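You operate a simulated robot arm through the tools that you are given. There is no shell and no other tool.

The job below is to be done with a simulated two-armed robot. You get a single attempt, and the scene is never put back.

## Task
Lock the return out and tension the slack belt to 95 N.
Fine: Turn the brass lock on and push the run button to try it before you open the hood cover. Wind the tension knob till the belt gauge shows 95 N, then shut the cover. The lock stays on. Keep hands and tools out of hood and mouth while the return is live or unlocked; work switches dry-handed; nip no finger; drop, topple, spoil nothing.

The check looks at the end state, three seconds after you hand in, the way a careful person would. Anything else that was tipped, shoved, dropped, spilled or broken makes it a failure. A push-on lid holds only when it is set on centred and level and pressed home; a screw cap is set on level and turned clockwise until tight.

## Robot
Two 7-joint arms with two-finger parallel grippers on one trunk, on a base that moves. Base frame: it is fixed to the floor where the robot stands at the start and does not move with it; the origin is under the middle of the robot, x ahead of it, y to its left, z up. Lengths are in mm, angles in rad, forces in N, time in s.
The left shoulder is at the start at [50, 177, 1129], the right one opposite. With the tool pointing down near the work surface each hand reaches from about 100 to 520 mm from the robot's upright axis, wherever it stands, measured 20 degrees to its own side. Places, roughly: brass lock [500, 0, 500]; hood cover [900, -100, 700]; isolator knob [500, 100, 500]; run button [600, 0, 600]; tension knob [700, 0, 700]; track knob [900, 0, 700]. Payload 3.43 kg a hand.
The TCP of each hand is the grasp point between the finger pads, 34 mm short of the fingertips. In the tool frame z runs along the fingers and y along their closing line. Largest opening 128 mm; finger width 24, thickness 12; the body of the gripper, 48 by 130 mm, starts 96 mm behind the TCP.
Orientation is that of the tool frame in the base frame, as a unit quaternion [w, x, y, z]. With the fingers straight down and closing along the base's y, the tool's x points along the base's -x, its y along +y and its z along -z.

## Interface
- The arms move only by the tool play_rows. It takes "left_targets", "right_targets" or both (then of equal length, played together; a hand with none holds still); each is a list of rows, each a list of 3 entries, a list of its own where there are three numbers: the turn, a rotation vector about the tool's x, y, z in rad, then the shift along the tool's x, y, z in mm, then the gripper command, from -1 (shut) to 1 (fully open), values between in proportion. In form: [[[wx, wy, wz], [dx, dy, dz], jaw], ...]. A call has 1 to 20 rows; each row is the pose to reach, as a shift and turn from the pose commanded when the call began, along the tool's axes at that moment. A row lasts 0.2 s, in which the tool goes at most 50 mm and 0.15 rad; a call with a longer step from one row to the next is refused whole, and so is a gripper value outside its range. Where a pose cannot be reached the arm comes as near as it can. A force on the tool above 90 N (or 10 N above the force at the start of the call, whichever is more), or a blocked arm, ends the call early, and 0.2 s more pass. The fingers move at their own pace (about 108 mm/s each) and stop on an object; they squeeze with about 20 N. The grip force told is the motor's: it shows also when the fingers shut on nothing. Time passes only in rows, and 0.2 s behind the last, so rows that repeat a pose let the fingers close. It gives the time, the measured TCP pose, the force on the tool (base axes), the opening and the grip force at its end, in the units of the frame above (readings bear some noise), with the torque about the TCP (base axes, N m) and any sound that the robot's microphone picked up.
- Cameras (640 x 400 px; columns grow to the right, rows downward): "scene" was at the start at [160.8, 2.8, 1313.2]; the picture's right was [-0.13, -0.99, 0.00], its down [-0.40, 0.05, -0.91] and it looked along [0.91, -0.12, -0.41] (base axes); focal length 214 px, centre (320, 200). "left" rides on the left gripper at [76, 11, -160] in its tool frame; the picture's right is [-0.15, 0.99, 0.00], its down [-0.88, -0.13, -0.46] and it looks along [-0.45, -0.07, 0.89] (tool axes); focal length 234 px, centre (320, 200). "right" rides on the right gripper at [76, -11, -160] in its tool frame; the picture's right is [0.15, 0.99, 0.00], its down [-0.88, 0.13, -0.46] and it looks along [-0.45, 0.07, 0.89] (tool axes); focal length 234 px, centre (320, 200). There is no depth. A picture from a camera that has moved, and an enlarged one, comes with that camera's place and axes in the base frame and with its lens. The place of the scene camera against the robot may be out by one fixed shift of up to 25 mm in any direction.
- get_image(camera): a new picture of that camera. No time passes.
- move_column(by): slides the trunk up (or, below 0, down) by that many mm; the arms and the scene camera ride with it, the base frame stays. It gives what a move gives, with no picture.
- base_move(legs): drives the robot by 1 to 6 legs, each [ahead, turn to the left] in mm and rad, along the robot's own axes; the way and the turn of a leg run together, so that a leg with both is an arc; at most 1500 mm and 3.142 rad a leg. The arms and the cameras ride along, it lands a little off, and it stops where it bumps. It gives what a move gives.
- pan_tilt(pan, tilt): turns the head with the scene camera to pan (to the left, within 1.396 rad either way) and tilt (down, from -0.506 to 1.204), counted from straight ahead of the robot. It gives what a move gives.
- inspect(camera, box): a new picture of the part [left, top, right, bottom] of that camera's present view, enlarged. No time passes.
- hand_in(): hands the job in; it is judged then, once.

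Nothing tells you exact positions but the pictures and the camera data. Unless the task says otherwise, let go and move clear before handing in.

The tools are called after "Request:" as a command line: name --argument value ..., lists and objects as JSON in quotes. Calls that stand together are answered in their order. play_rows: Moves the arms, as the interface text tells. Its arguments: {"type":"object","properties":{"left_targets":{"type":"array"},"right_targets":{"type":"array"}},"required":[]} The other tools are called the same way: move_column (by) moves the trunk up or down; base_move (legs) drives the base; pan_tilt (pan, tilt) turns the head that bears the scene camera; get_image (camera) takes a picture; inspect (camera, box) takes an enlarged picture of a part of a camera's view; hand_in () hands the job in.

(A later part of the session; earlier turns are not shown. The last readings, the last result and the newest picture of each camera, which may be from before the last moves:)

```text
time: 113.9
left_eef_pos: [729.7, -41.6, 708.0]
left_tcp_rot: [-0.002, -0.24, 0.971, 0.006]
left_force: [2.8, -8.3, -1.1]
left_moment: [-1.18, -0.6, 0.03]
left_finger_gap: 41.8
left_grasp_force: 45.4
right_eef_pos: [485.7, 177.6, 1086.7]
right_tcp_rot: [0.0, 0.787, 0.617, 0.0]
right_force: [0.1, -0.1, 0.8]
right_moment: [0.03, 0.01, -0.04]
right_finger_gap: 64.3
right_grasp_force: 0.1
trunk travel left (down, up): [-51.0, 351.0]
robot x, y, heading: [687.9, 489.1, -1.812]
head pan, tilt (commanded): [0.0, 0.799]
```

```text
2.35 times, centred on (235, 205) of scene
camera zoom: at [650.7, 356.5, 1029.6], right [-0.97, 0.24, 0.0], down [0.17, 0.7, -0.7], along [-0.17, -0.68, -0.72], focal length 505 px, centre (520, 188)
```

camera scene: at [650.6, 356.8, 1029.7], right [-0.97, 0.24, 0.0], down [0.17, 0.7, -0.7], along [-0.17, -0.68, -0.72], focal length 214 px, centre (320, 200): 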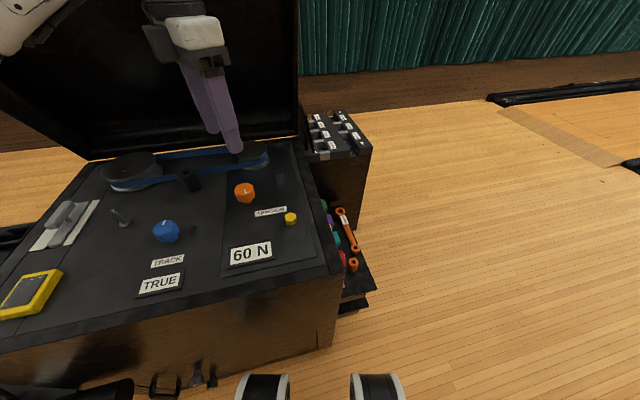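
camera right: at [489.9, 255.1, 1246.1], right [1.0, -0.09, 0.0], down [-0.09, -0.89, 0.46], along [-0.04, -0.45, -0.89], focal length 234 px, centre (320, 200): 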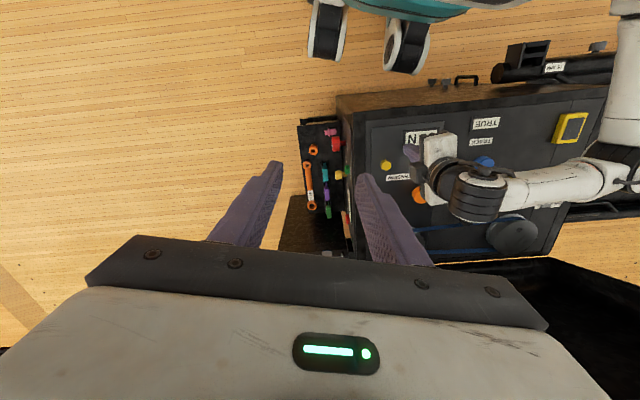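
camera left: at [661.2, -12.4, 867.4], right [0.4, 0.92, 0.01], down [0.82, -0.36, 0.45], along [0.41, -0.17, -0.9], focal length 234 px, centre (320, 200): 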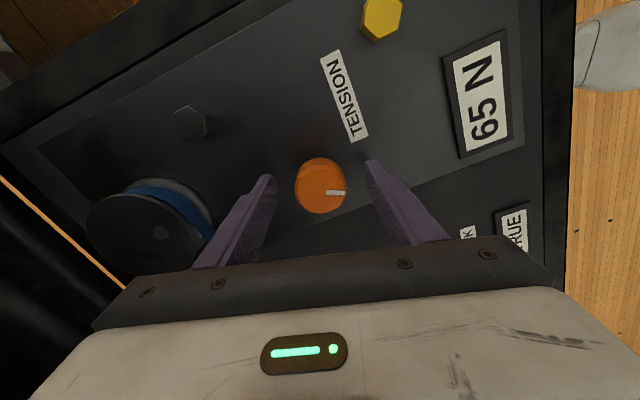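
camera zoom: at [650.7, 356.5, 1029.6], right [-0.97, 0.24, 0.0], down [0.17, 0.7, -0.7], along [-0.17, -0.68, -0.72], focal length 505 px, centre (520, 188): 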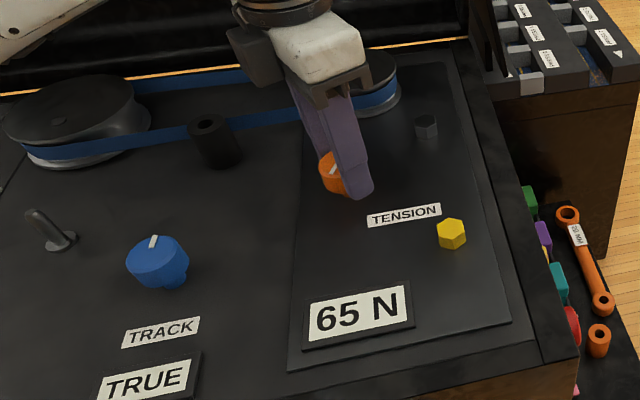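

Gripped at 65 N. Winding 1.5 rad clockwise.

Request:
play_rows --left_targets '[[[0, 0, 0.125], [0, 0, 0], -1], [[0, 0, 0.25], [0, 0, 0], -1], [[0, 0, 0.375], [0, 0, 0], -1], [[0, 0, 0.5], [0, 0, 0], -1], [[0, 0, 0.625], [0, 0, 0], -1], [[0, 0, 0.75], [0, 0, 0], -1], [[0, 0, 0.875], [0, 0, 0], -1], [[0, 0, 1.0], [0, 0, 0], -1], [[0, 0, 1.125], [0, 0, 0], -1], [[0, 0, 1.25], [0, 0, 0], -1], [[0, 0, 1.375], [0, 0, 0], -1], [[0, 0, 1.5], [0, 0, 0], -1]]'

Request:
inspect --camera "scene" --box '[150, 120, 320, 290]'

```text
time: 116.5
left_eef_pos: [731.7, -39.9, 707.2]
left_tcp_rot: [-0.006, 0.488, 0.873, 0.006]
left_force: [5.9, 17.6, 4.1]
left_moment: [0.14, -0.62, 0.02]
left_finger_gap: 41.6
left_grasp_force: 45.0
right_eef_pos: [485.3, 180.3, 1087.5]
right_tcp_rot: [0.001, 0.786, 0.618, 0.0]
right_force: [0.0, -0.6, -0.4]
right_moment: [-0.04, 0.03, -0.02]
right_finger_gap: 64.0
right_grasp_force: 0.1
trunk travel left (down, up): [-51.0, 351.0]
robot x, y, heading: [683.4, 491.0, -1.815]
head pan, tilt (commanded): [0.0, 0.799]
```

```text
2.35 times, centred on (235, 205) of scene
camera zoom: at [650.9, 358.0, 1029.9], right [-0.97, 0.24, 0.0], down [0.17, 0.69, -0.7], along [-0.17, -0.68, -0.72], focal length 505 px, centre (520, 188)
```

zoom: 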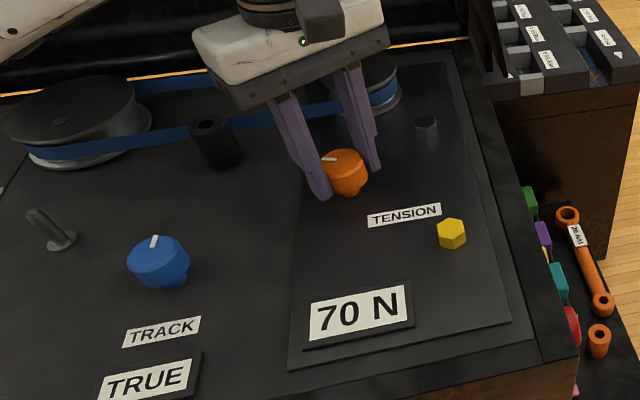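

The gauge reads 70 N, less than expected for that much turn, so the fingers may have slipped. Checking with the hand camera.

Request:
get_image --camera "left"

Request:
inspect --camera "scene" --box '[220, 160, 270, 205]'

```text
taken
camera left: at [701.4, 28.1, 868.5], right [0.92, 0.39, 0.0], down [0.35, -0.83, 0.44], along [0.17, -0.41, -0.9], focal length 234 px, centre (320, 200)
```

left: 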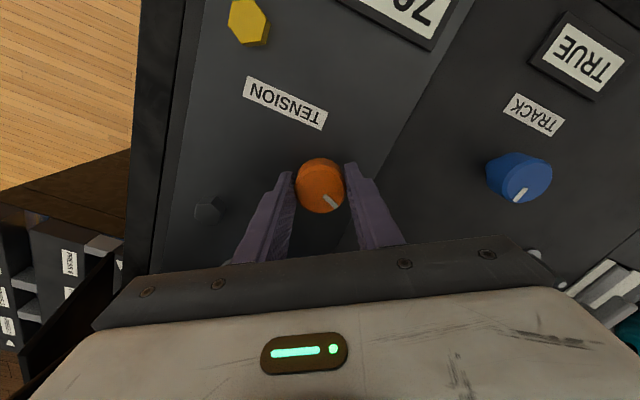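

```text
8.89 times, centred on (245, 182) of scene
camera zoom: at [650.9, 358.0, 1029.9], right [-0.97, 0.24, 0.0], down [0.17, 0.69, -0.7], along [-0.17, -0.68, -0.72], focal length 1906 px, centre (987, 356)
```

zoom: 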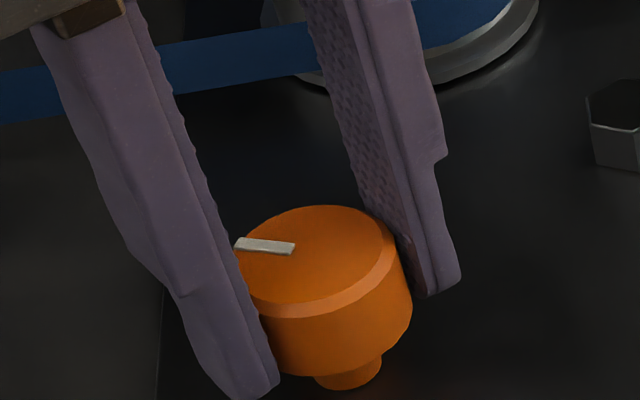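

The knob hasn't obviously slipped; the gauge seems to show 5-N steps, so I'm likely near a step edge. I'll advance a little and watch for the change.

Request:
play_rows --left_targets '[[[0, 0, 0.1], [1, 0.8, 0], -1]]'

Request:
inspect --camera "scene" --box '[220, 235, 280, 270]'

```text
time: 116.9
left_eef_pos: [730.8, -39.9, 707.5]
left_tcp_rot: [-0.006, 0.531, 0.848, 0.005]
left_force: [4.5, 12.5, 4.5]
left_moment: [0.9, -0.51, 0.07]
left_finger_gap: 41.6
left_grasp_force: 45.1
right_eef_pos: [486.8, 179.8, 1087.6]
right_tcp_rot: [0.0, 0.787, 0.618, -0.001]
right_force: [-0.5, 0.5, -0.7]
right_moment: [-0.02, 0.01, 0.0]
right_finger_gap: 63.8
right_grasp_force: 0.0
trunk travel left (down, up): [-51.0, 351.0]
robot x, y, heading: [686.2, 486.3, -1.812]
head pan, tilt (commanded): [0.0, 0.799]
```

```text
10.67 times, centred on (250, 252) of scene
camera zoom: at [650.7, 357.6, 1029.9], right [-0.97, 0.24, 0.0], down [0.17, 0.69, -0.7], along [-0.17, -0.68, -0.72], focal length 2288 px, centre (1067, -360)
```

zoom: 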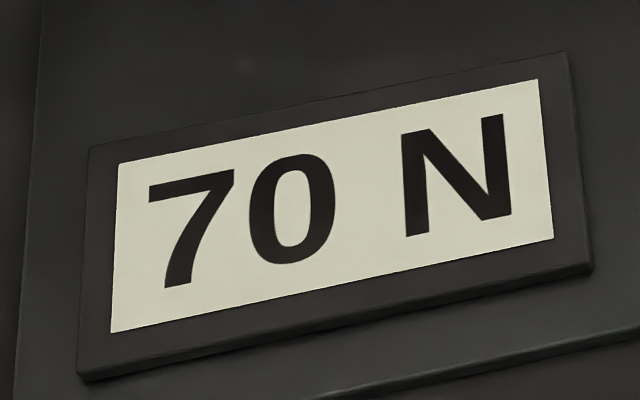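

Request:
play_rows --left_targets '[[[0, 0, 0.12], [0.5, 0.3, 0], -1]]'

Request:
inspect --camera "scene" --box '[220, 235, 280, 270]'

Request:
inspect --camera "scene" --box '[220, 160, 270, 205]'

```text
time: 117.3
left_eef_pos: [731.1, -39.9, 708.2]
left_tcp_rot: [-0.006, 0.58, 0.814, 0.003]
left_force: [7.4, 7.8, 5.2]
left_moment: [1.43, -0.14, 0.04]
left_finger_gap: 41.8
left_grasp_force: 44.9
right_eef_pos: [486.4, 179.2, 1087.8]
right_tcp_rot: [0.0, 0.787, 0.617, 0.0]
right_force: [-0.8, -0.6, 0.8]
right_moment: [0.01, 0.01, 0.03]
right_finger_gap: 63.6
right_grasp_force: 0.0
trunk travel left (down, up): [-51.0, 351.0]
robot x, y, heading: [686.7, 487.0, -1.813]
head pan, tilt (commanded): [0.0, 0.799]
```

```text
10.67 times, centred on (250, 252) of scene
camera zoom: at [651.0, 357.3, 1029.8], right [-0.97, 0.24, 0.0], down [0.17, 0.7, -0.7], along [-0.17, -0.68, -0.72], focal length 2288 px, centre (1067, -360)
```

zoom: 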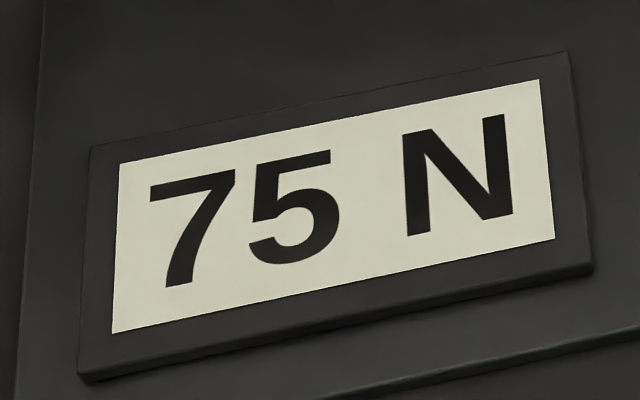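

```text
8.89 times, centred on (245, 182) of scene
camera zoom: at [651.0, 357.3, 1029.8], right [-0.97, 0.24, 0.0], down [0.17, 0.7, -0.7], along [-0.17, -0.68, -0.72], focal length 1906 px, centre (987, 356)
```

zoom: 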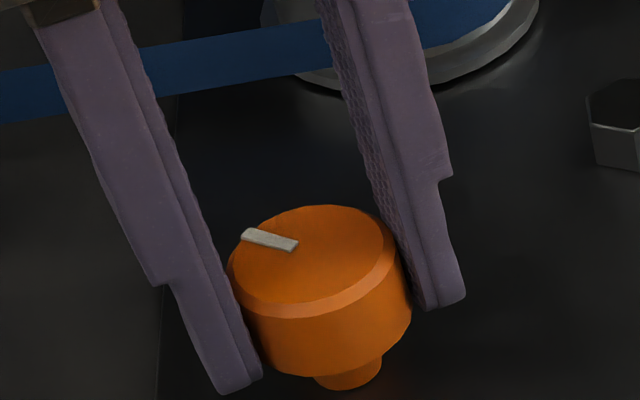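

75 N. Continuing +0.5 rad and then small steps, to learn the turn per 5-N step.

Request:
play_rows --left_targets '[[[0, 0, 0.125], [0.5, 0.3, 0], -1], [[0, 0, 0.25], [0.5, 0.3, 0], -1], [[0, 0, 0.375], [0.5, 0.3, 0], -1], [[0, 0, 0.5], [0.5, 0.3, 0], -1]]'

Request:
inspect --camera "scene" --box '[220, 235, 280, 270]'

```text
time: 118.3
left_eef_pos: [732.0, -39.8, 707.6]
left_tcp_rot: [-0.006, 0.763, 0.646, 0.002]
left_force: [12.1, -4.7, 8.1]
left_moment: [0.25, -1.14, 0.05]
left_finger_gap: 41.7
left_grasp_force: 45.1
right_eef_pos: [486.2, 178.5, 1087.6]
right_tcp_rot: [0.0, 0.787, 0.617, -0.001]
right_force: [-1.7, 0.3, -0.1]
right_moment: [0.0, 0.01, -0.01]
right_finger_gap: 63.8
right_grasp_force: 0.0
trunk travel left (down, up): [-51.0, 351.0]
robot x, y, heading: [688.2, 488.0, -1.812]
head pan, tilt (commanded): [0.0, 0.799]
```

```text
10.67 times, centred on (250, 252) of scene
camera zoom: at [651.1, 356.9, 1029.8], right [-0.97, 0.24, 0.0], down [0.17, 0.7, -0.7], along [-0.17, -0.68, -0.72], focal length 2288 px, centre (1067, -360)
```

zoom: 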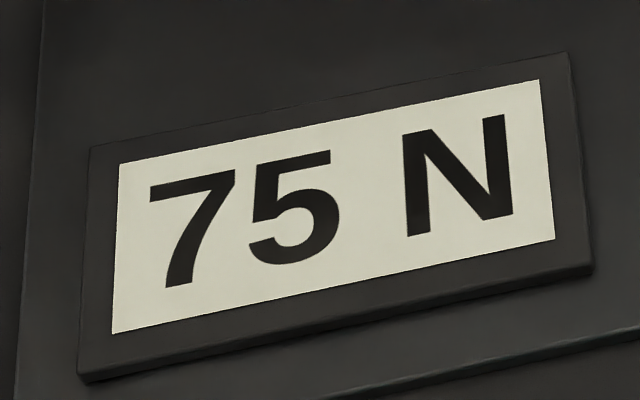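

Request:
play_rows --left_targets '[[[0, 0, 0.12], [0.3, 0.8, 0], -1]]'

Request:
inspect --camera "scene" --box '[220, 235, 280, 270]'

```text
time: 118.7
left_eef_pos: [732.8, -40.4, 707.1]
left_tcp_rot: [-0.006, 0.801, 0.599, 0.002]
left_force: [12.1, -9.5, 7.0]
left_moment: [-0.31, -1.4, 0.01]
left_finger_gap: 41.8
left_grasp_force: 45.1
right_eef_pos: [486.0, 178.8, 1087.6]
right_tcp_rot: [0.0, 0.787, 0.617, 0.0]
right_force: [-1.1, -0.2, 0.3]
right_moment: [-0.03, 0.01, -0.02]
right_finger_gap: 64.2
right_grasp_force: 0.0
trunk travel left (down, up): [-51.0, 351.0]
robot x, y, heading: [690.3, 486.4, -1.816]
head pan, tilt (commanded): [0.0, 0.799]
```

```text
10.67 times, centred on (250, 252) of scene
camera zoom: at [651.1, 356.8, 1029.7], right [-0.97, 0.24, 0.0], down [0.17, 0.7, -0.7], along [-0.17, -0.68, -0.72], focal length 2288 px, centre (1067, -360)
```

zoom: 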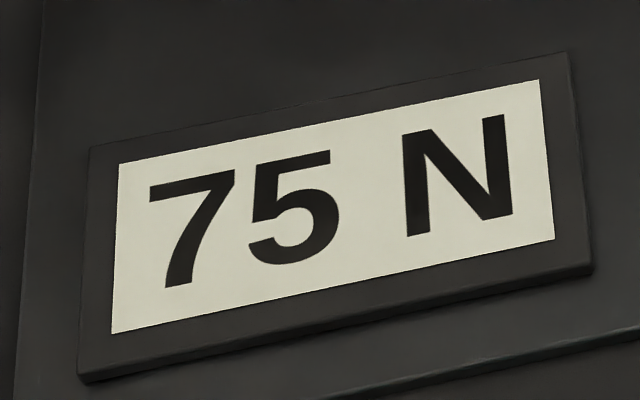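

Request:
play_rows --left_targets '[[[0, 0, 0.12], [0, 0.5, 0], -1]]'

Request:
inspect --camera "scene" --box '[220, 235, 280, 270]'

```text
time: 119.1
left_eef_pos: [733.0, -39.7, 707.6]
left_tcp_rot: [-0.006, 0.835, 0.55, 0.001]
left_force: [10.4, -8.9, 7.6]
left_moment: [-0.24, -1.39, 0.04]
left_finger_gap: 41.6
left_grasp_force: 45.1
right_eef_pos: [485.9, 178.6, 1087.8]
right_tcp_rot: [0.0, 0.787, 0.617, -0.001]
right_force: [0.1, -0.5, -0.3]
right_moment: [-0.01, -0.01, 0.03]
right_finger_gap: 64.1
right_grasp_force: 0.0
trunk travel left (down, up): [-51.0, 351.0]
robot x, y, heading: [685.3, 485.7, -1.813]
head pan, tilt (commanded): [0.0, 0.799]
```

```text
10.67 times, centred on (250, 252) of scene
camera zoom: at [651.0, 356.8, 1029.7], right [-0.97, 0.24, 0.0], down [0.17, 0.7, -0.7], along [-0.17, -0.68, -0.72], focal length 2288 px, centre (1067, -360)
```

zoom: 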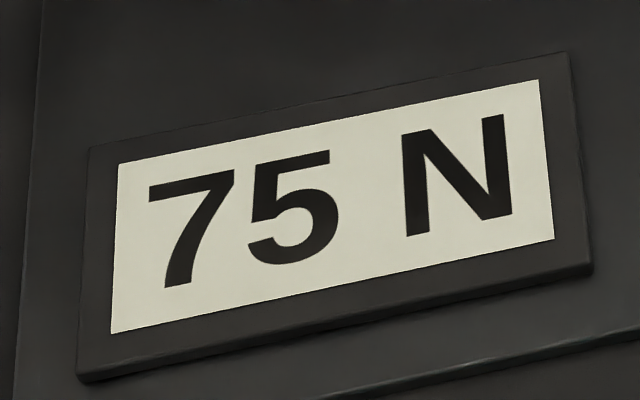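

Request:
play_rows --left_targets '[[[0, 0, 0.12], [-0.3, 0.5, 0], -1]]'

Request:
inspect --camera "scene" --box '[220, 235, 280, 270]'

```text
time: 119.5
left_eef_pos: [733.1, -41.2, 707.8]
left_tcp_rot: [-0.007, 0.867, 0.499, 0.001]
left_force: [10.5, -11.4, 9.6]
left_moment: [0.4, -1.55, 0.06]
left_finger_gap: 41.7
left_grasp_force: 44.7
right_eef_pos: [484.9, 178.8, 1086.8]
right_tcp_rot: [0.001, 0.786, 0.618, 0.0]
right_force: [1.1, 0.2, -0.3]
right_moment: [-0.03, 0.0, 0.02]
right_finger_gap: 64.0
right_grasp_force: 0.1
trunk travel left (down, up): [-51.0, 351.0]
robot x, y, heading: [687.5, 488.2, -1.818]
head pan, tilt (commanded): [0.0, 0.799]
```

```text
10.67 times, centred on (250, 252) of scene
camera zoom: at [650.9, 356.8, 1029.8], right [-0.97, 0.24, 0.0], down [0.17, 0.7, -0.7], along [-0.17, -0.68, -0.72], focal length 2288 px, centre (1067, -360)
```

zoom: 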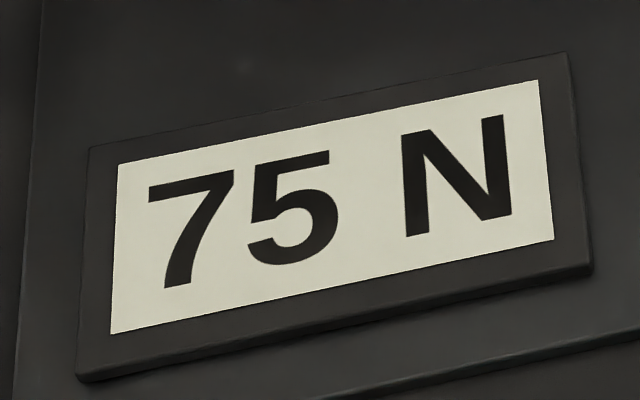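

Steps appear about 0.9 rad wide, i.e. 35 N per full turn, so 95 N should be one full turn from the start. One more small step to confirm 80 N.

Request:
play_rows --left_targets '[[[0, 0, 0.12], [-0.3, 0.5, 0], -1]]'

Request:
inspect --camera "scene" --box '[220, 235, 280, 270]'

Request:
get_image --camera "left"

```text
time: 119.9
left_eef_pos: [733.2, -39.9, 708.4]
left_tcp_rot: [-0.007, 0.895, 0.445, 0.0]
left_force: [11.8, -7.8, 11.4]
left_moment: [-0.08, -1.53, 0.0]
left_finger_gap: 41.7
left_grasp_force: 45.2
right_eef_pos: [486.4, 178.5, 1088.1]
right_tcp_rot: [0.001, 0.787, 0.618, -0.001]
right_force: [0.2, 1.1, -0.5]
right_moment: [-0.04, 0.03, 0.04]
right_finger_gap: 64.0
right_grasp_force: 0.1
trunk travel left (down, up): [-51.0, 351.0]
robot x, y, heading: [689.1, 488.3, -1.817]
head pan, tilt (commanded): [0.0, 0.799]
```

```text
10.67 times, centred on (250, 252) of scene
camera zoom: at [650.9, 357.2, 1029.9], right [-0.97, 0.24, 0.0], down [0.17, 0.7, -0.7], along [-0.17, -0.68, -0.72], focal length 2288 px, centre (1067, -360)
```

zoom: 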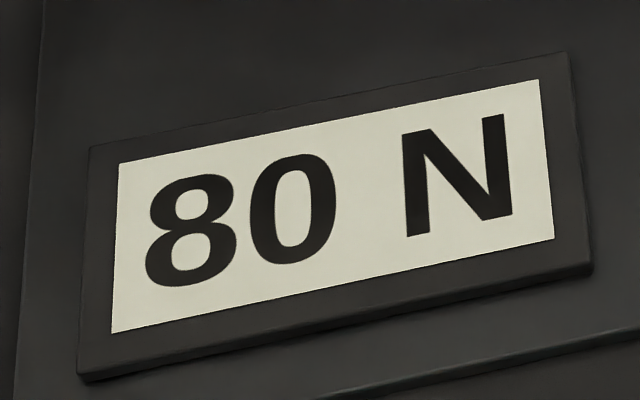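

```text
taken
camera left: at [788.2, 11.9, 867.5], right [0.7, -0.71, -0.01], down [-0.63, -0.63, 0.45], along [-0.33, -0.31, -0.89], focal length 234 px, centre (320, 200)
```

left: 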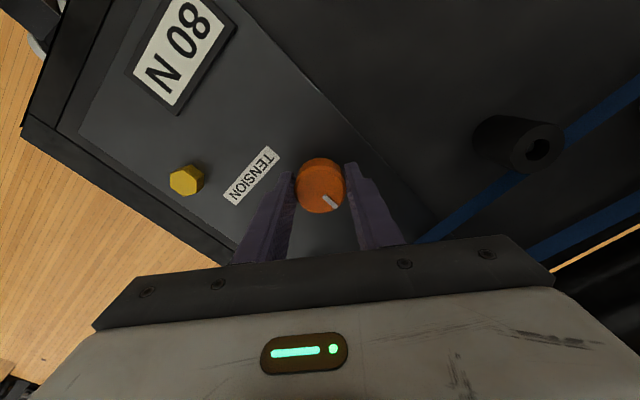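

80 N, no slip. Releasing, lifting clear of the knob, and rewinding the wrist.

Request:
play_rows --left_targets '[[[0, 0, 0], [0, 0, 0], -0.2], [[0, 0, 0], [0, 0, 0], 0.25], [[0, 0, 0], [0, 0, -20], 0.25], [[0, 0, 0], [0, 0, -50], 0.25], [[0, 0, -0.145], [0, 0, -50], 0.25], [[0, 0, -0.29], [0, 0, -50], 0.25], [[0, 0, -0.435], [0, 0, -50], 0.25], [[0, 0, -0.58], [0, 0, -50], 0.25], [[0, 0, -0.725], [0, 0, -50], 0.25], [[0, 0, -0.87], [0, 0, -50], 0.25], [[0, 0, -1.015], [0, 0, -50], 0.25], [[0, 0, -1.16], [0, 0, -50], 0.25], [[0, 0, -1.305], [0, 0, -50], 0.25], [[0, 0, -1.45], [0, 0, -50], 0.25], [[0, 0, -1.595], [0, 0, -50], 0.25], [[0, 0, -1.74], [0, 0, -50], 0.25], [[0, 0, -1.885], [0, 0, -50], 0.25], [[0, 0, -2.03], [0, 0, -50], 0.25], [[0, 0, -2.175], [0, 0, -50], 0.25], [[0, 0, -2.32], [0, 0, -50], 0.25]]'

Request:
inspect --camera "scene" --box '[150, 120, 320, 290]'

Request:
get_image --camera "left"

```text
time: 124.1
left_eef_pos: [733.5, -40.2, 757.4]
left_tcp_rot: [-0.003, -0.053, 0.999, 0.006]
left_force: [0.6, 0.2, 0.6]
left_moment: [0.01, -0.02, 0.03]
left_finger_gap: 80.1
left_grasp_force: 0.0
right_eef_pos: [485.8, 178.2, 1086.8]
right_tcp_rot: [0.001, 0.786, 0.618, 0.0]
right_force: [-0.3, 0.5, -0.8]
right_moment: [-0.01, 0.03, -0.01]
right_finger_gap: 64.2
right_grasp_force: 0.0
trunk travel left (down, up): [-51.0, 351.0]
robot x, y, heading: [689.0, 486.0, -1.818]
head pan, tilt (commanded): [0.0, 0.799]
```

```text
2.35 times, centred on (235, 205) of scene
camera zoom: at [650.6, 356.8, 1029.7], right [-0.97, 0.24, 0.0], down [0.17, 0.7, -0.7], along [-0.17, -0.68, -0.72], focal length 505 px, centre (520, 188)
```

zoom: 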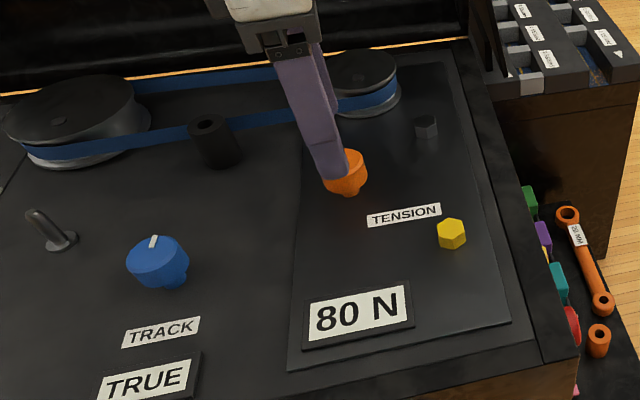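

```text
taken
camera left: at [657.9, -40.0, 917.5], right [0.04, 1.0, 0.01], down [0.89, -0.04, 0.45], along [0.45, -0.01, -0.89], focal length 234 px, centre (320, 200)
```

left: 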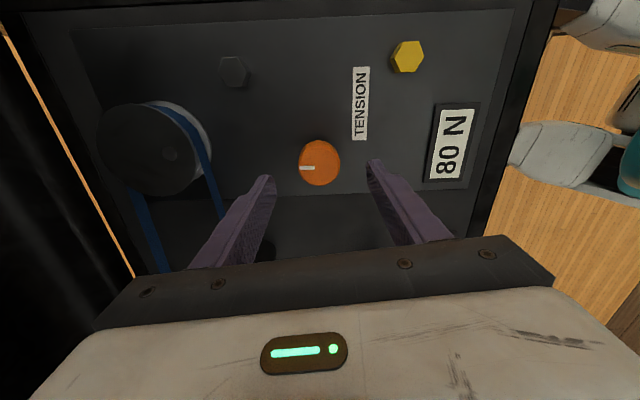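

The mark is now exactly opposite its start, at 80 N shown — consistent with 35 N per turn. I'll rewind a bit more and go back down onto the knob for the final half turn.

Request:
play_rows --left_targets '[[[0, 0, -0.13], [0, 0, 0], 0.25], [[0, 0, -0.26], [0, 0, 0], 0.25], [[0, 0, -0.39], [0, 0, 0], 0.25], [[0, 0, -0.52], [0, 0, 0], 0.25], [[0, 0, -0.65], [0, 0, 0], 0.25], [[0, 0, -0.65], [0, 0, 0], 0.25]]'

Request:
get_image --camera "left"

```text
time: 125.5
left_eef_pos: [733.4, -40.2, 756.5]
left_tcp_rot: [0.0, -0.368, 0.93, 0.007]
left_force: [-0.9, -0.1, 0.5]
left_moment: [0.0, 0.0, -0.03]
left_finger_gap: 79.9
left_grasp_force: 0.0
right_eef_pos: [485.9, 178.4, 1087.5]
right_tcp_rot: [0.001, 0.786, 0.618, 0.0]
right_force: [-1.1, -0.2, 1.0]
right_moment: [0.02, 0.01, 0.0]
right_finger_gap: 64.1
right_grasp_force: 0.1
trunk travel left (down, up): [-51.0, 351.0]
robot x, y, heading: [684.8, 488.3, -1.821]
head pan, tilt (commanded): [0.0, 0.799]
```

```text
taken
camera left: at [670.9, -86.8, 916.4], right [-0.57, 0.82, 0.02], down [0.73, 0.5, 0.46], along [0.37, 0.27, -0.89], focal length 234 px, centre (320, 200)
```

left: 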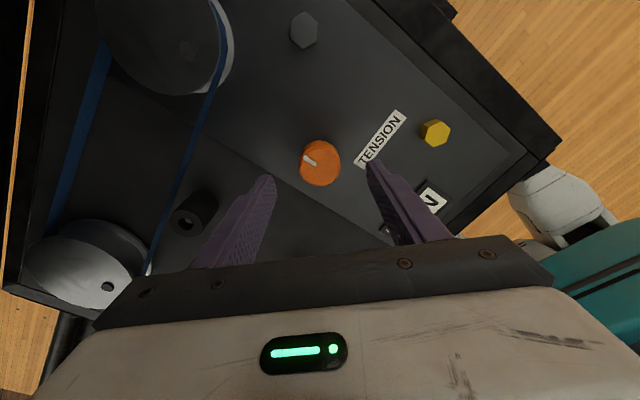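

Request:
play_rows --left_targets '[[[0, 0, 0], [1.6, 1.1, 20], 0.25], [[0, 0, 0], [1.6, 1.1, 40], 0.25], [[0, 0, 0], [1.6, 1.1, 49], 0.25], [[0, 0, 0], [1.6, 1.1, 49], 0.25], [[0, 0, 0], [1.6, 1.1, 49], -0.2], [[0, 0, 0], [1.6, 1.1, 49], -1], [[0, 0, 0], [1.6, 1.1, 49], -1], [[0, 0, 0], [1.6, 1.1, 49], -1]]'

Request:
get_image --camera "left"

Request:
inspect --camera "scene" --box '[150, 120, 320, 290]'

```text
time: 127.3
left_eef_pos: [731.8, -40.6, 707.6]
left_tcp_rot: [-0.001, -0.368, 0.93, 0.006]
left_force: [4.8, -8.8, -0.9]
left_moment: [-1.22, -0.66, 0.06]
left_finger_gap: 41.0
left_grasp_force: 45.2
right_eef_pos: [484.8, 179.2, 1086.9]
right_tcp_rot: [0.0, 0.787, 0.617, 0.0]
right_force: [0.8, -0.3, 0.3]
right_moment: [-0.02, -0.01, -0.03]
right_finger_gap: 64.1
right_grasp_force: 0.0
trunk travel left (down, up): [-51.0, 351.0]
robot x, y, heading: [688.8, 488.0, -1.811]
head pan, tilt (commanded): [0.0, 0.799]
```

```text
taken
camera left: at [669.6, -86.8, 866.7], right [-0.57, 0.82, 0.01], down [0.73, 0.5, 0.46], along [0.37, 0.27, -0.89], focal length 234 px, centre (320, 200)
```

left: 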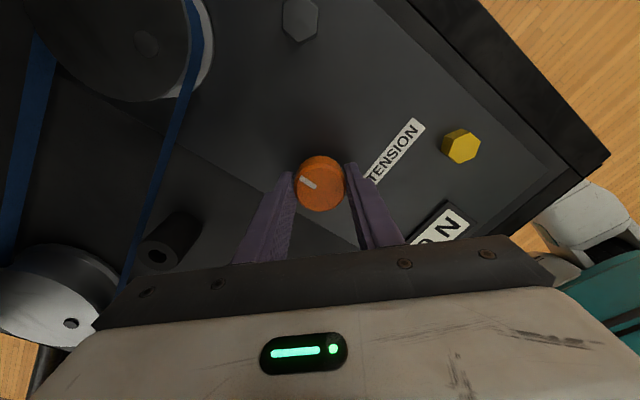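

```text
2.35 times, centred on (235, 205) of scene
camera zoom: at [650.9, 356.4, 1029.6], right [-0.97, 0.24, 0.0], down [0.17, 0.7, -0.7], along [-0.17, -0.68, -0.72], focal length 505 px, centre (520, 188)
```

zoom: 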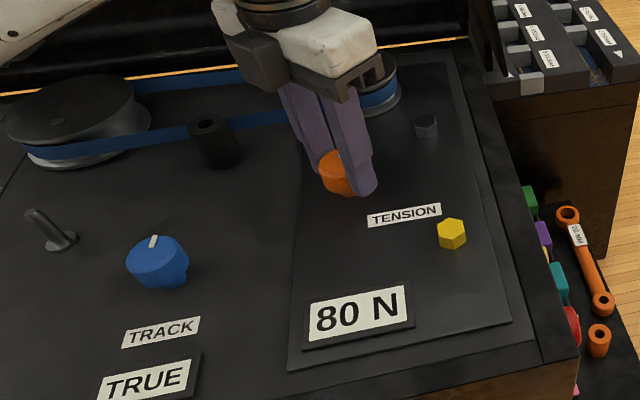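

Gripped at 80 N. Winding 2.5 rad, then I'll finish in small steps.

Request:
play_rows --left_targets '[[[0, 0, 0.125], [0, 0, 0], -1], [[0, 0, 0.25], [0, 0, 0], -1], [[0, 0, 0.375], [0, 0, 0], -1], [[0, 0, 0.5], [0, 0, 0], -1], [[0, 0, 0.625], [0, 0, 0], -1], [[0, 0, 0.75], [0, 0, 0], -1], [[0, 0, 0.875], [0, 0, 0], -1], [[0, 0, 1.0], [0, 0, 0], -1], [[0, 0, 1.125], [0, 0, 0], -1], [[0, 0, 1.25], [0, 0, 0], -1], [[0, 0, 1.375], [0, 0, 0], -1], [[0, 0, 1.5], [0, 0, 0], -1], [[0, 0, 1.625], [0, 0, 0], -1], [[0, 0, 1.75], [0, 0, 0], -1]]'

Request:
inspect --camera "scene" --box '[150, 120, 320, 290]'

```text
time: 130.3
left_eef_pos: [732.7, -41.3, 707.9]
left_tcp_rot: [-0.006, 0.478, 0.878, 0.005]
left_force: [13.9, -7.2, -3.2]
left_moment: [-0.74, -0.78, 0.01]
left_finger_gap: 41.4
left_grasp_force: 45.1
right_eef_pos: [485.8, 177.4, 1087.1]
right_tcp_rot: [-0.001, 0.787, 0.618, 0.0]
right_force: [-0.4, -0.8, 0.8]
right_moment: [-0.01, 0.0, 0.0]
right_finger_gap: 64.2
right_grasp_force: 0.1
trunk travel left (down, up): [-51.0, 351.0]
robot x, y, heading: [687.7, 491.4, -1.816]
head pan, tilt (commanded): [0.0, 0.799]
```

```text
2.35 times, centred on (235, 205) of scene
camera zoom: at [651.3, 356.3, 1029.6], right [-0.97, 0.24, 0.0], down [0.17, 0.7, -0.7], along [-0.17, -0.68, -0.72], focal length 505 px, centre (520, 188)
```

zoom: 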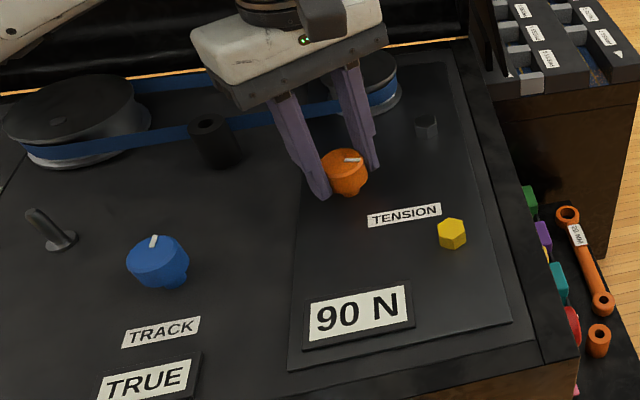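

90 N shown. Continuing +0.75 rad, then finding the 95 N step.

Request:
play_rows --left_targets '[[[0, 0, 0.125], [0, 0.5, 0], -1], [[0, 0, 0.25], [0, 0.8, 0], -1], [[0, 0, 0.375], [0, 1, 0], -1], [[0, 0, 0.5], [0, 1, 0], -1], [[0, 0, 0.625], [0, 1, 0], -1], [[0, 0, 0.75], [0, 1, 0], -1]]'

Request:
inspect --camera "scene" --box '[220, 235, 280, 270]'

```text
time: 131.7
left_eef_pos: [732.4, -40.0, 706.9]
left_tcp_rot: [-0.006, 0.767, 0.641, 0.002]
left_force: [6.3, -15.5, -2.9]
left_moment: [0.55, -1.49, 0.04]
left_finger_gap: 41.4
left_grasp_force: 45.8
right_eef_pos: [484.5, 178.3, 1087.0]
right_tcp_rot: [0.001, 0.786, 0.618, 0.001]
right_force: [0.1, -0.2, 0.3]
right_moment: [0.0, -0.01, 0.02]
right_finger_gap: 64.1
right_grasp_force: 0.0
trunk travel left (down, up): [-51.0, 351.0]
robot x, y, heading: [692.0, 486.6, -1.82]
head pan, tilt (commanded): [0.0, 0.799]
```

```text
10.67 times, centred on (250, 252) of scene
camera zoom: at [650.7, 355.7, 1029.5], right [-0.97, 0.24, 0.0], down [0.17, 0.7, -0.7], along [-0.17, -0.68, -0.72], focal length 2288 px, centre (1067, -360)
```

zoom: 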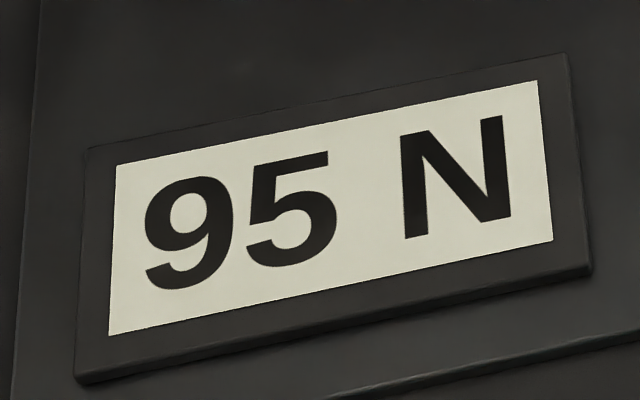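

95 N is showing. I'll check where the knob's mark is compared with its starting direction, to judge how centred I am in the 95 step.

Request:
get_image --camera "left"

Request:
inspect --camera "scene" --box '[220, 160, 270, 205]'

Request:
inspect --camera "left" --box '[280, 140, 360, 220]'

```text
taken
camera left: at [757.2, 29.7, 868.0], right [0.95, -0.32, -0.01], down [-0.28, -0.85, 0.45], along [-0.15, -0.42, -0.89], focal length 234 px, centre (320, 200)
```

left: 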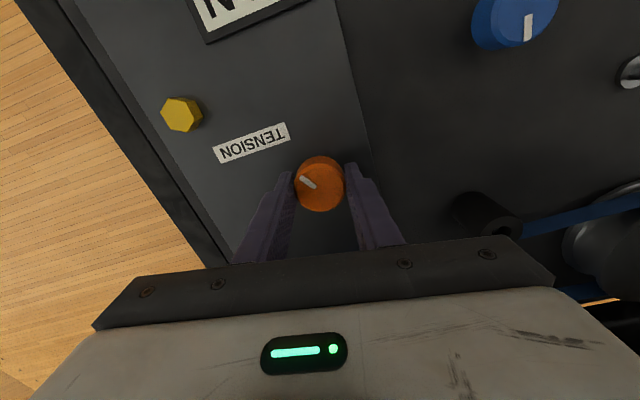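

```text
8.89 times, centred on (245, 182) of scene
camera zoom: at [650.7, 355.7, 1029.5], right [-0.97, 0.24, 0.0], down [0.17, 0.7, -0.7], along [-0.17, -0.68, -0.72], focal length 1906 px, centre (987, 356)
```

zoom: 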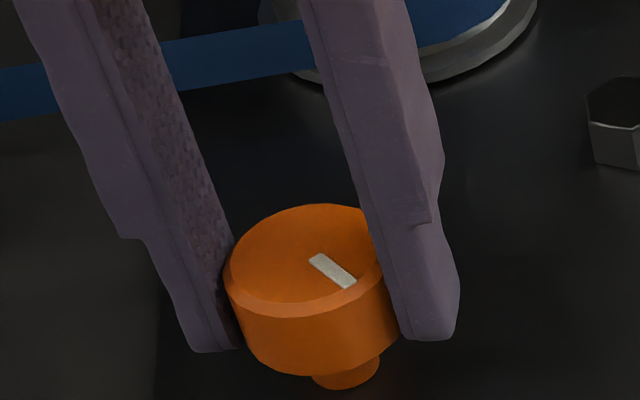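

```text
5.00 times, centred on (320, 180) of left
camera zoom: at [757.2, 29.7, 868.0], right [0.95, -0.32, -0.01], down [-0.28, -0.85, 0.45], along [-0.15, -0.42, -0.89], focal length 1171 px, centre (320, 300)
```

zoom: 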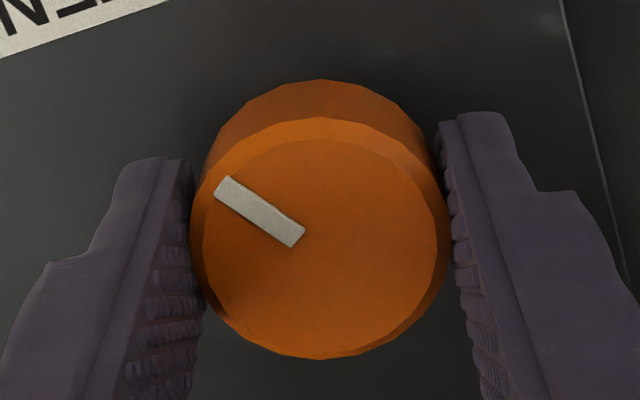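

I appear to be just past the 90→95 edge. To centre properly, I'll back up slightly to find that edge, then go half a step (about 0.45 rad) beyond it.

Request:
play_rows --left_targets '[[[0, 0, -0.08], [0, 0, 0], -1]]'

Request:
inspect --camera "scene" --box '[220, 235, 280, 270]'

```text
time: 132.1
left_eef_pos: [733.1, -40.8, 707.4]
left_tcp_rot: [-0.007, 0.741, 0.671, 0.001]
left_force: [5.6, -12.3, -4.5]
left_moment: [-0.44, -0.72, -0.03]
left_finger_gap: 41.2
left_grasp_force: 45.3
right_eef_pos: [485.5, 177.2, 1085.5]
right_tcp_rot: [-0.001, 0.786, 0.618, 0.0]
right_force: [-1.0, 0.8, 0.9]
right_moment: [-0.02, 0.0, 0.02]
right_finger_gap: 64.1
right_grasp_force: 0.1
trunk travel left (down, up): [-51.0, 351.0]
robot x, y, heading: [685.4, 487.8, -1.812]
head pan, tilt (commanded): [0.0, 0.799]
```

```text
10.67 times, centred on (250, 252) of scene
camera zoom: at [650.9, 356.0, 1029.5], right [-0.97, 0.24, 0.0], down [0.17, 0.7, -0.7], along [-0.17, -0.68, -0.72], focal length 2288 px, centre (1067, -360)
```

zoom: 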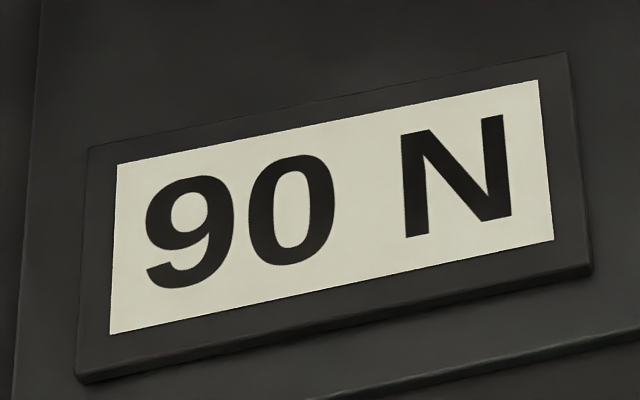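

The edge lies between those two positions. Advancing about 0.48 rad puts me in the middle of the 95 N step.

Request:
play_rows --left_targets '[[[0, 0, 0.12], [0, 0.5, 0], -1], [[0, 0, 0.24], [0, 0.8, 0], -1], [[0, 0, 0.36], [0, 0.8, 0], -1], [[0, 0, 0.477], [0, 0.8, 0], -1], [[0, 0, 0.477], [0, 0.8, 0], -1]]'

Request:
inspect --camera "scene" --box '[150, 120, 320, 290]'

Request:
inspect --camera "left" --box '[280, 140, 360, 220]'

```text
time: 133.3
left_eef_pos: [732.5, -41.3, 707.4]
left_tcp_rot: [-0.006, 0.879, 0.478, 0.001]
left_force: [3.6, -13.8, 2.1]
left_moment: [-0.16, -1.51, -0.04]
left_finger_gap: 41.4
left_grasp_force: 45.7
right_eef_pos: [485.9, 177.6, 1086.1]
right_tcp_rot: [0.0, 0.786, 0.618, -0.001]
right_force: [0.6, 0.2, 0.7]
right_moment: [0.01, 0.03, 0.01]
right_finger_gap: 64.2
right_grasp_force: 0.0
trunk travel left (down, up): [-51.0, 351.0]
robot x, y, heading: [685.8, 488.8, -1.815]
head pan, tilt (commanded): [0.0, 0.799]
```

```text
2.35 times, centred on (235, 205) of scene
camera zoom: at [650.6, 356.3, 1029.6], right [-0.97, 0.24, 0.0], down [0.17, 0.7, -0.7], along [-0.17, -0.68, -0.72], focal length 505 px, centre (520, 188)
```

zoom: 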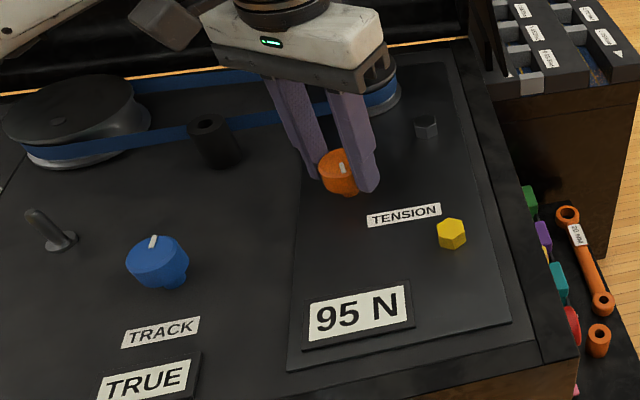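

```text
5.00 times, centred on (320, 180) of left
camera zoom: at [783.3, 14.7, 867.7], right [0.75, -0.66, -0.01], down [-0.59, -0.67, 0.45], along [-0.31, -0.33, -0.89], focal length 1171 px, centre (320, 300)
```

zoom: 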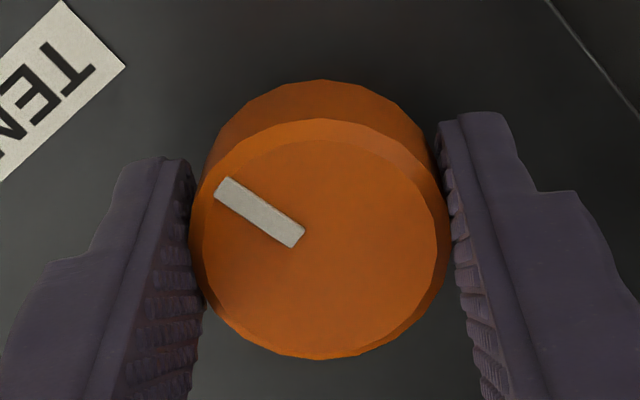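

95 N, centred in its step. Releasing gently and lifting straight up.

Request:
play_rows --left_targets '[[[0, 0, 0], [0, 0, 0], -0.3], [[0, 0, 0], [0, 0, 0], 0.0], [[0, 0, 0], [0, 0, 0], 0.25], [[0, 0, 0], [0, 0, -20], 0.25], [[0, 0, 0], [0, 0, -50], 0.25], [[0, 0, 0], [0, 0, -90], 0.25], [[0, 0, 0], [0, 0, -130], 0.25]]'

Request:
inspect --camera "scene" --box '[150, 120, 320, 290]'

Request:
get_image --camera "scene"

```text
time: 134.9
left_eef_pos: [731.7, -41.9, 837.7]
left_tcp_rot: [-0.008, 0.878, 0.478, 0.0]
left_force: [-0.1, 0.3, -0.7]
left_moment: [0.02, -0.03, 0.0]
left_finger_gap: 79.7
left_grasp_force: 0.0
right_eef_pos: [486.6, 178.4, 1086.3]
right_tcp_rot: [0.0, 0.786, 0.618, 0.0]
right_force: [-0.3, 0.0, 0.2]
right_moment: [0.03, -0.02, -0.04]
right_finger_gap: 64.2
right_grasp_force: 0.1
trunk travel left (down, up): [-51.0, 351.0]
robot x, y, heading: [687.2, 488.9, -1.814]
head pan, tilt (commanded): [0.0, 0.799]
```

```text
2.35 times, centred on (235, 205) of scene
camera zoom: at [650.6, 356.9, 1029.7], right [-0.97, 0.24, 0.0], down [0.17, 0.7, -0.7], along [-0.17, -0.68, -0.72], focal length 505 px, centre (520, 188)
```

zoom: 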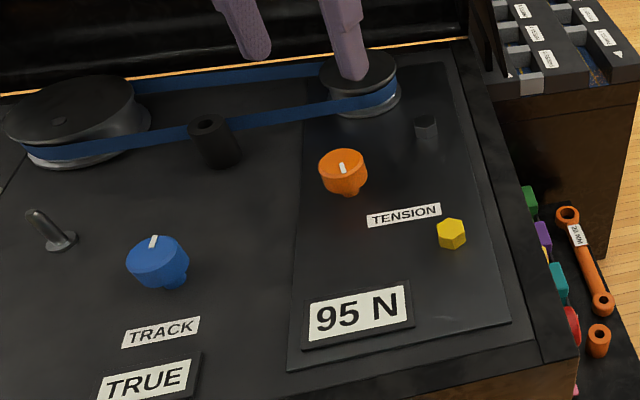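

```text
taken
camera scene: at [650.6, 356.9, 1029.7], right [-0.97, 0.24, 0.0], down [0.17, 0.7, -0.7], along [-0.17, -0.68, -0.72], focal length 214 px, centre (320, 200)
```

scene: 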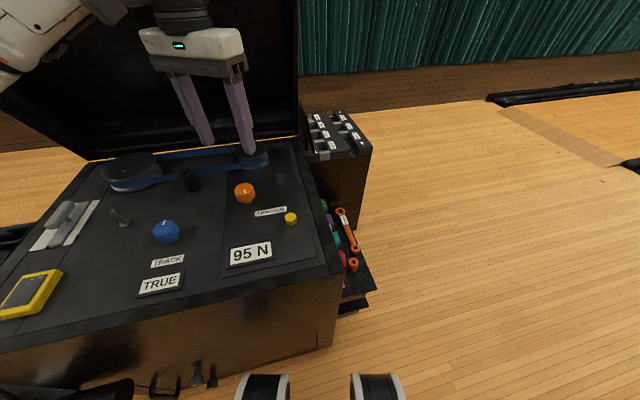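

The tension holds at 95 N and track stays TRUE. Now I'll lift the left hand away and unwind it before going back to the cover handle.

Request:
play_rows --left_targets '[[[0, 0, 0], [4, -1, -40], 0.0], [[0, 0, 0], [12, -4, -85], -0.3], [[0, 0, -0.136], [25, -7, -125], -0.55], [[0, 0, -0.272], [42, -11, -160], -0.55], [[0, 0, -0.408], [60, -16, -190], -0.55], [[0, 0, -0.544], [80, -21, -210], -0.55], [[0, 0, -0.68], [98, -26, -220], -0.55], [[0, 0, -0.816], [108.5, -29, -220.8], -0.55], [[0, 0, -0.952], [108.5, -29.2, -220.8], -0.55], [[0, 0, -1.088], [108.5, -29.2, -220.8], -0.55], [[0, 0, -1.224], [108.5, -29.2, -220.8], -0.55], [[0, 0, -1.36], [108.5, -29.2, -220.8], -0.55], [[0, 0, -1.496], [108.5, -29.2, -220.8], -0.55], [[0, 0, -1.632], [108.5, -29.2, -220.8], -0.55], [[0, 0, -1.768], [108.5, -29.2, -220.8], -0.55], [[0, 0, -1.905], [108.5, -29.2, -220.8], -0.55], [[0, 0, -1.905], [108.5, -29.2, -220.8], -0.55]]'

Request:
get_image --camera "left"

Request:
get_image --camera "scene"

```text
time: 138.5
left_eef_pos: [770.4, 63.5, 1060.8]
left_tcp_rot: [-0.004, 0.118, 0.993, 0.007]
left_force: [0.5, 0.6, 0.1]
left_moment: [0.01, -0.03, -0.01]
left_finger_gap: 28.9
left_grasp_force: 0.1
right_eef_pos: [486.1, 178.2, 1086.3]
right_tcp_rot: [0.0, 0.786, 0.618, 0.0]
right_force: [0.2, 0.6, -0.1]
right_moment: [0.0, 0.01, 0.0]
right_finger_gap: 63.9
right_grasp_force: 0.0
trunk travel left (down, up): [-51.0, 351.0]
robot x, y, heading: [687.3, 487.1, -1.814]
head pan, tilt (commanded): [0.0, 0.799]
```

```text
taken
camera left: at [699.5, 89.5, 1220.2], right [0.38, 0.93, 0.01], down [0.83, -0.34, 0.45], along [0.42, -0.16, -0.9], focal length 234 px, centre (320, 200)
```

left: 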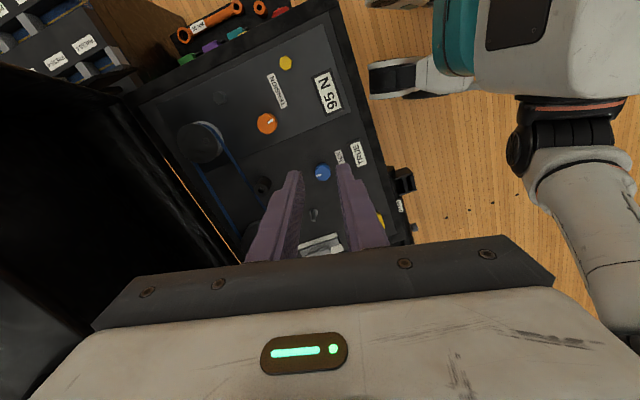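

```text
taken
camera scene: at [650.6, 356.8, 1029.7], right [-0.97, 0.24, 0.0], down [0.17, 0.7, -0.7], along [-0.17, -0.68, -0.72], focal length 214 px, centre (320, 200)
```

scene: 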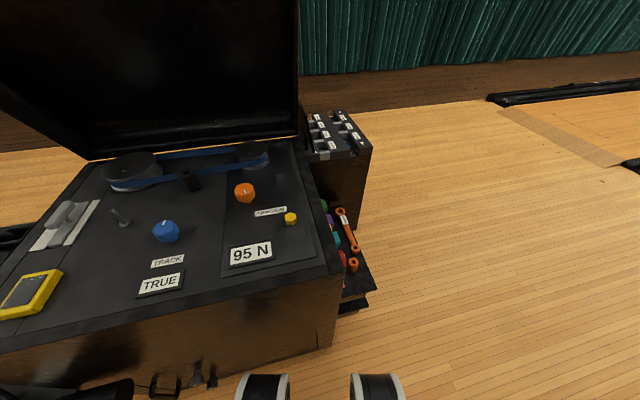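

Now turning the base square to the return and backing off 110 mm, as it stood when I opened the cover.

Request:
base_move --legs '[[0, 0.243], [-110, 0]]'

Request:
pan_tilt --pan 0.3 --tilt 0.3

Request:
get_image --camera "scene"

Request:
get_image --camera "left"

```text
time: 140.5
left_eef_pos: [870.4, 204.9, 1060.8]
left_tcp_rot: [-0.004, -0.002, 1.0, 0.005]
left_force: [-0.4, -0.1, -0.1]
left_moment: [0.0, -0.03, -0.04]
left_finger_gap: 28.7
left_grasp_force: 0.0
right_eef_pos: [567.5, 248.5, 1086.3]
right_tcp_rot: [0.001, 0.706, 0.709, 0.0]
right_force: [-0.2, -0.6, -0.2]
right_moment: [-0.05, 0.0, -0.02]
right_finger_gap: 64.2
right_grasp_force: 0.0
trunk travel left (down, up): [-51.0, 351.0]
robot x, y, heading: [687.8, 593.0, -1.575]
head pan, tilt (commanded): [0.0, 0.799]
```

```text
time: 141.4
left_eef_pos: [870.2, 203.9, 1060.6]
left_tcp_rot: [-0.005, -0.002, 1.0, 0.006]
left_force: [-0.1, 0.2, 0.9]
left_moment: [0.03, -0.01, 0.01]
left_finger_gap: 28.7
left_grasp_force: 0.1
right_eef_pos: [565.7, 249.2, 1085.8]
right_tcp_rot: [0.0, 0.706, 0.708, 0.0]
right_force: [0.3, -0.2, -0.3]
right_moment: [-0.02, 0.03, -0.04]
right_finger_gap: 64.1
right_grasp_force: 0.1
trunk travel left (down, up): [-51.0, 351.0]
robot x, y, heading: [685.6, 599.3, -1.574]
head pan, tilt (commanded): [0.3, 0.3]
```

```text
taken
camera scene: at [714.6, 453.2, 1074.0], right [-0.96, -0.29, 0.0], down [-0.09, 0.28, -0.96], along [0.28, -0.91, -0.3], focal length 214 px, centre (320, 200)
```

scene: 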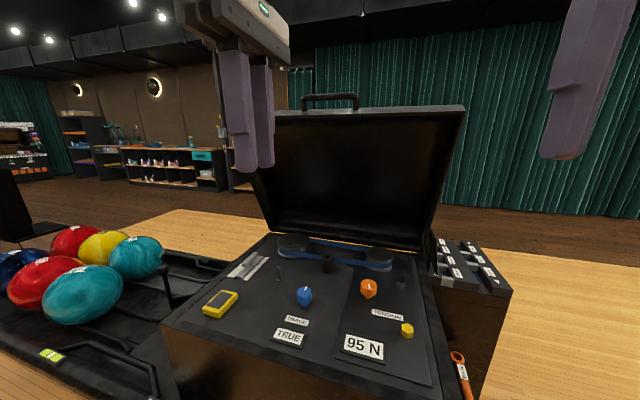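

```text
taken
camera left: at [795.3, 213.6, 1220.2], right [0.14, 0.99, 0.01], down [0.89, -0.13, 0.45], along [0.44, -0.05, -0.9], focal length 234 px, centre (320, 200)
```

left: 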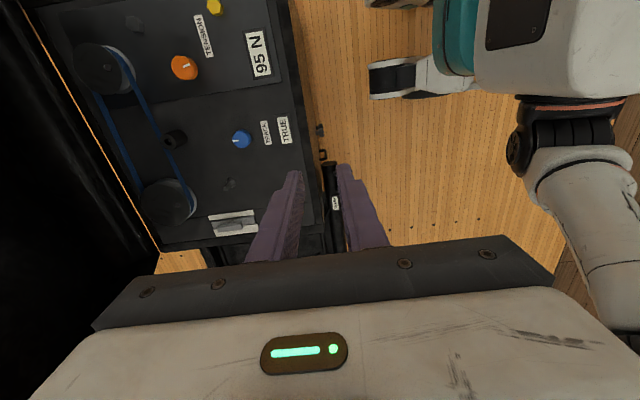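

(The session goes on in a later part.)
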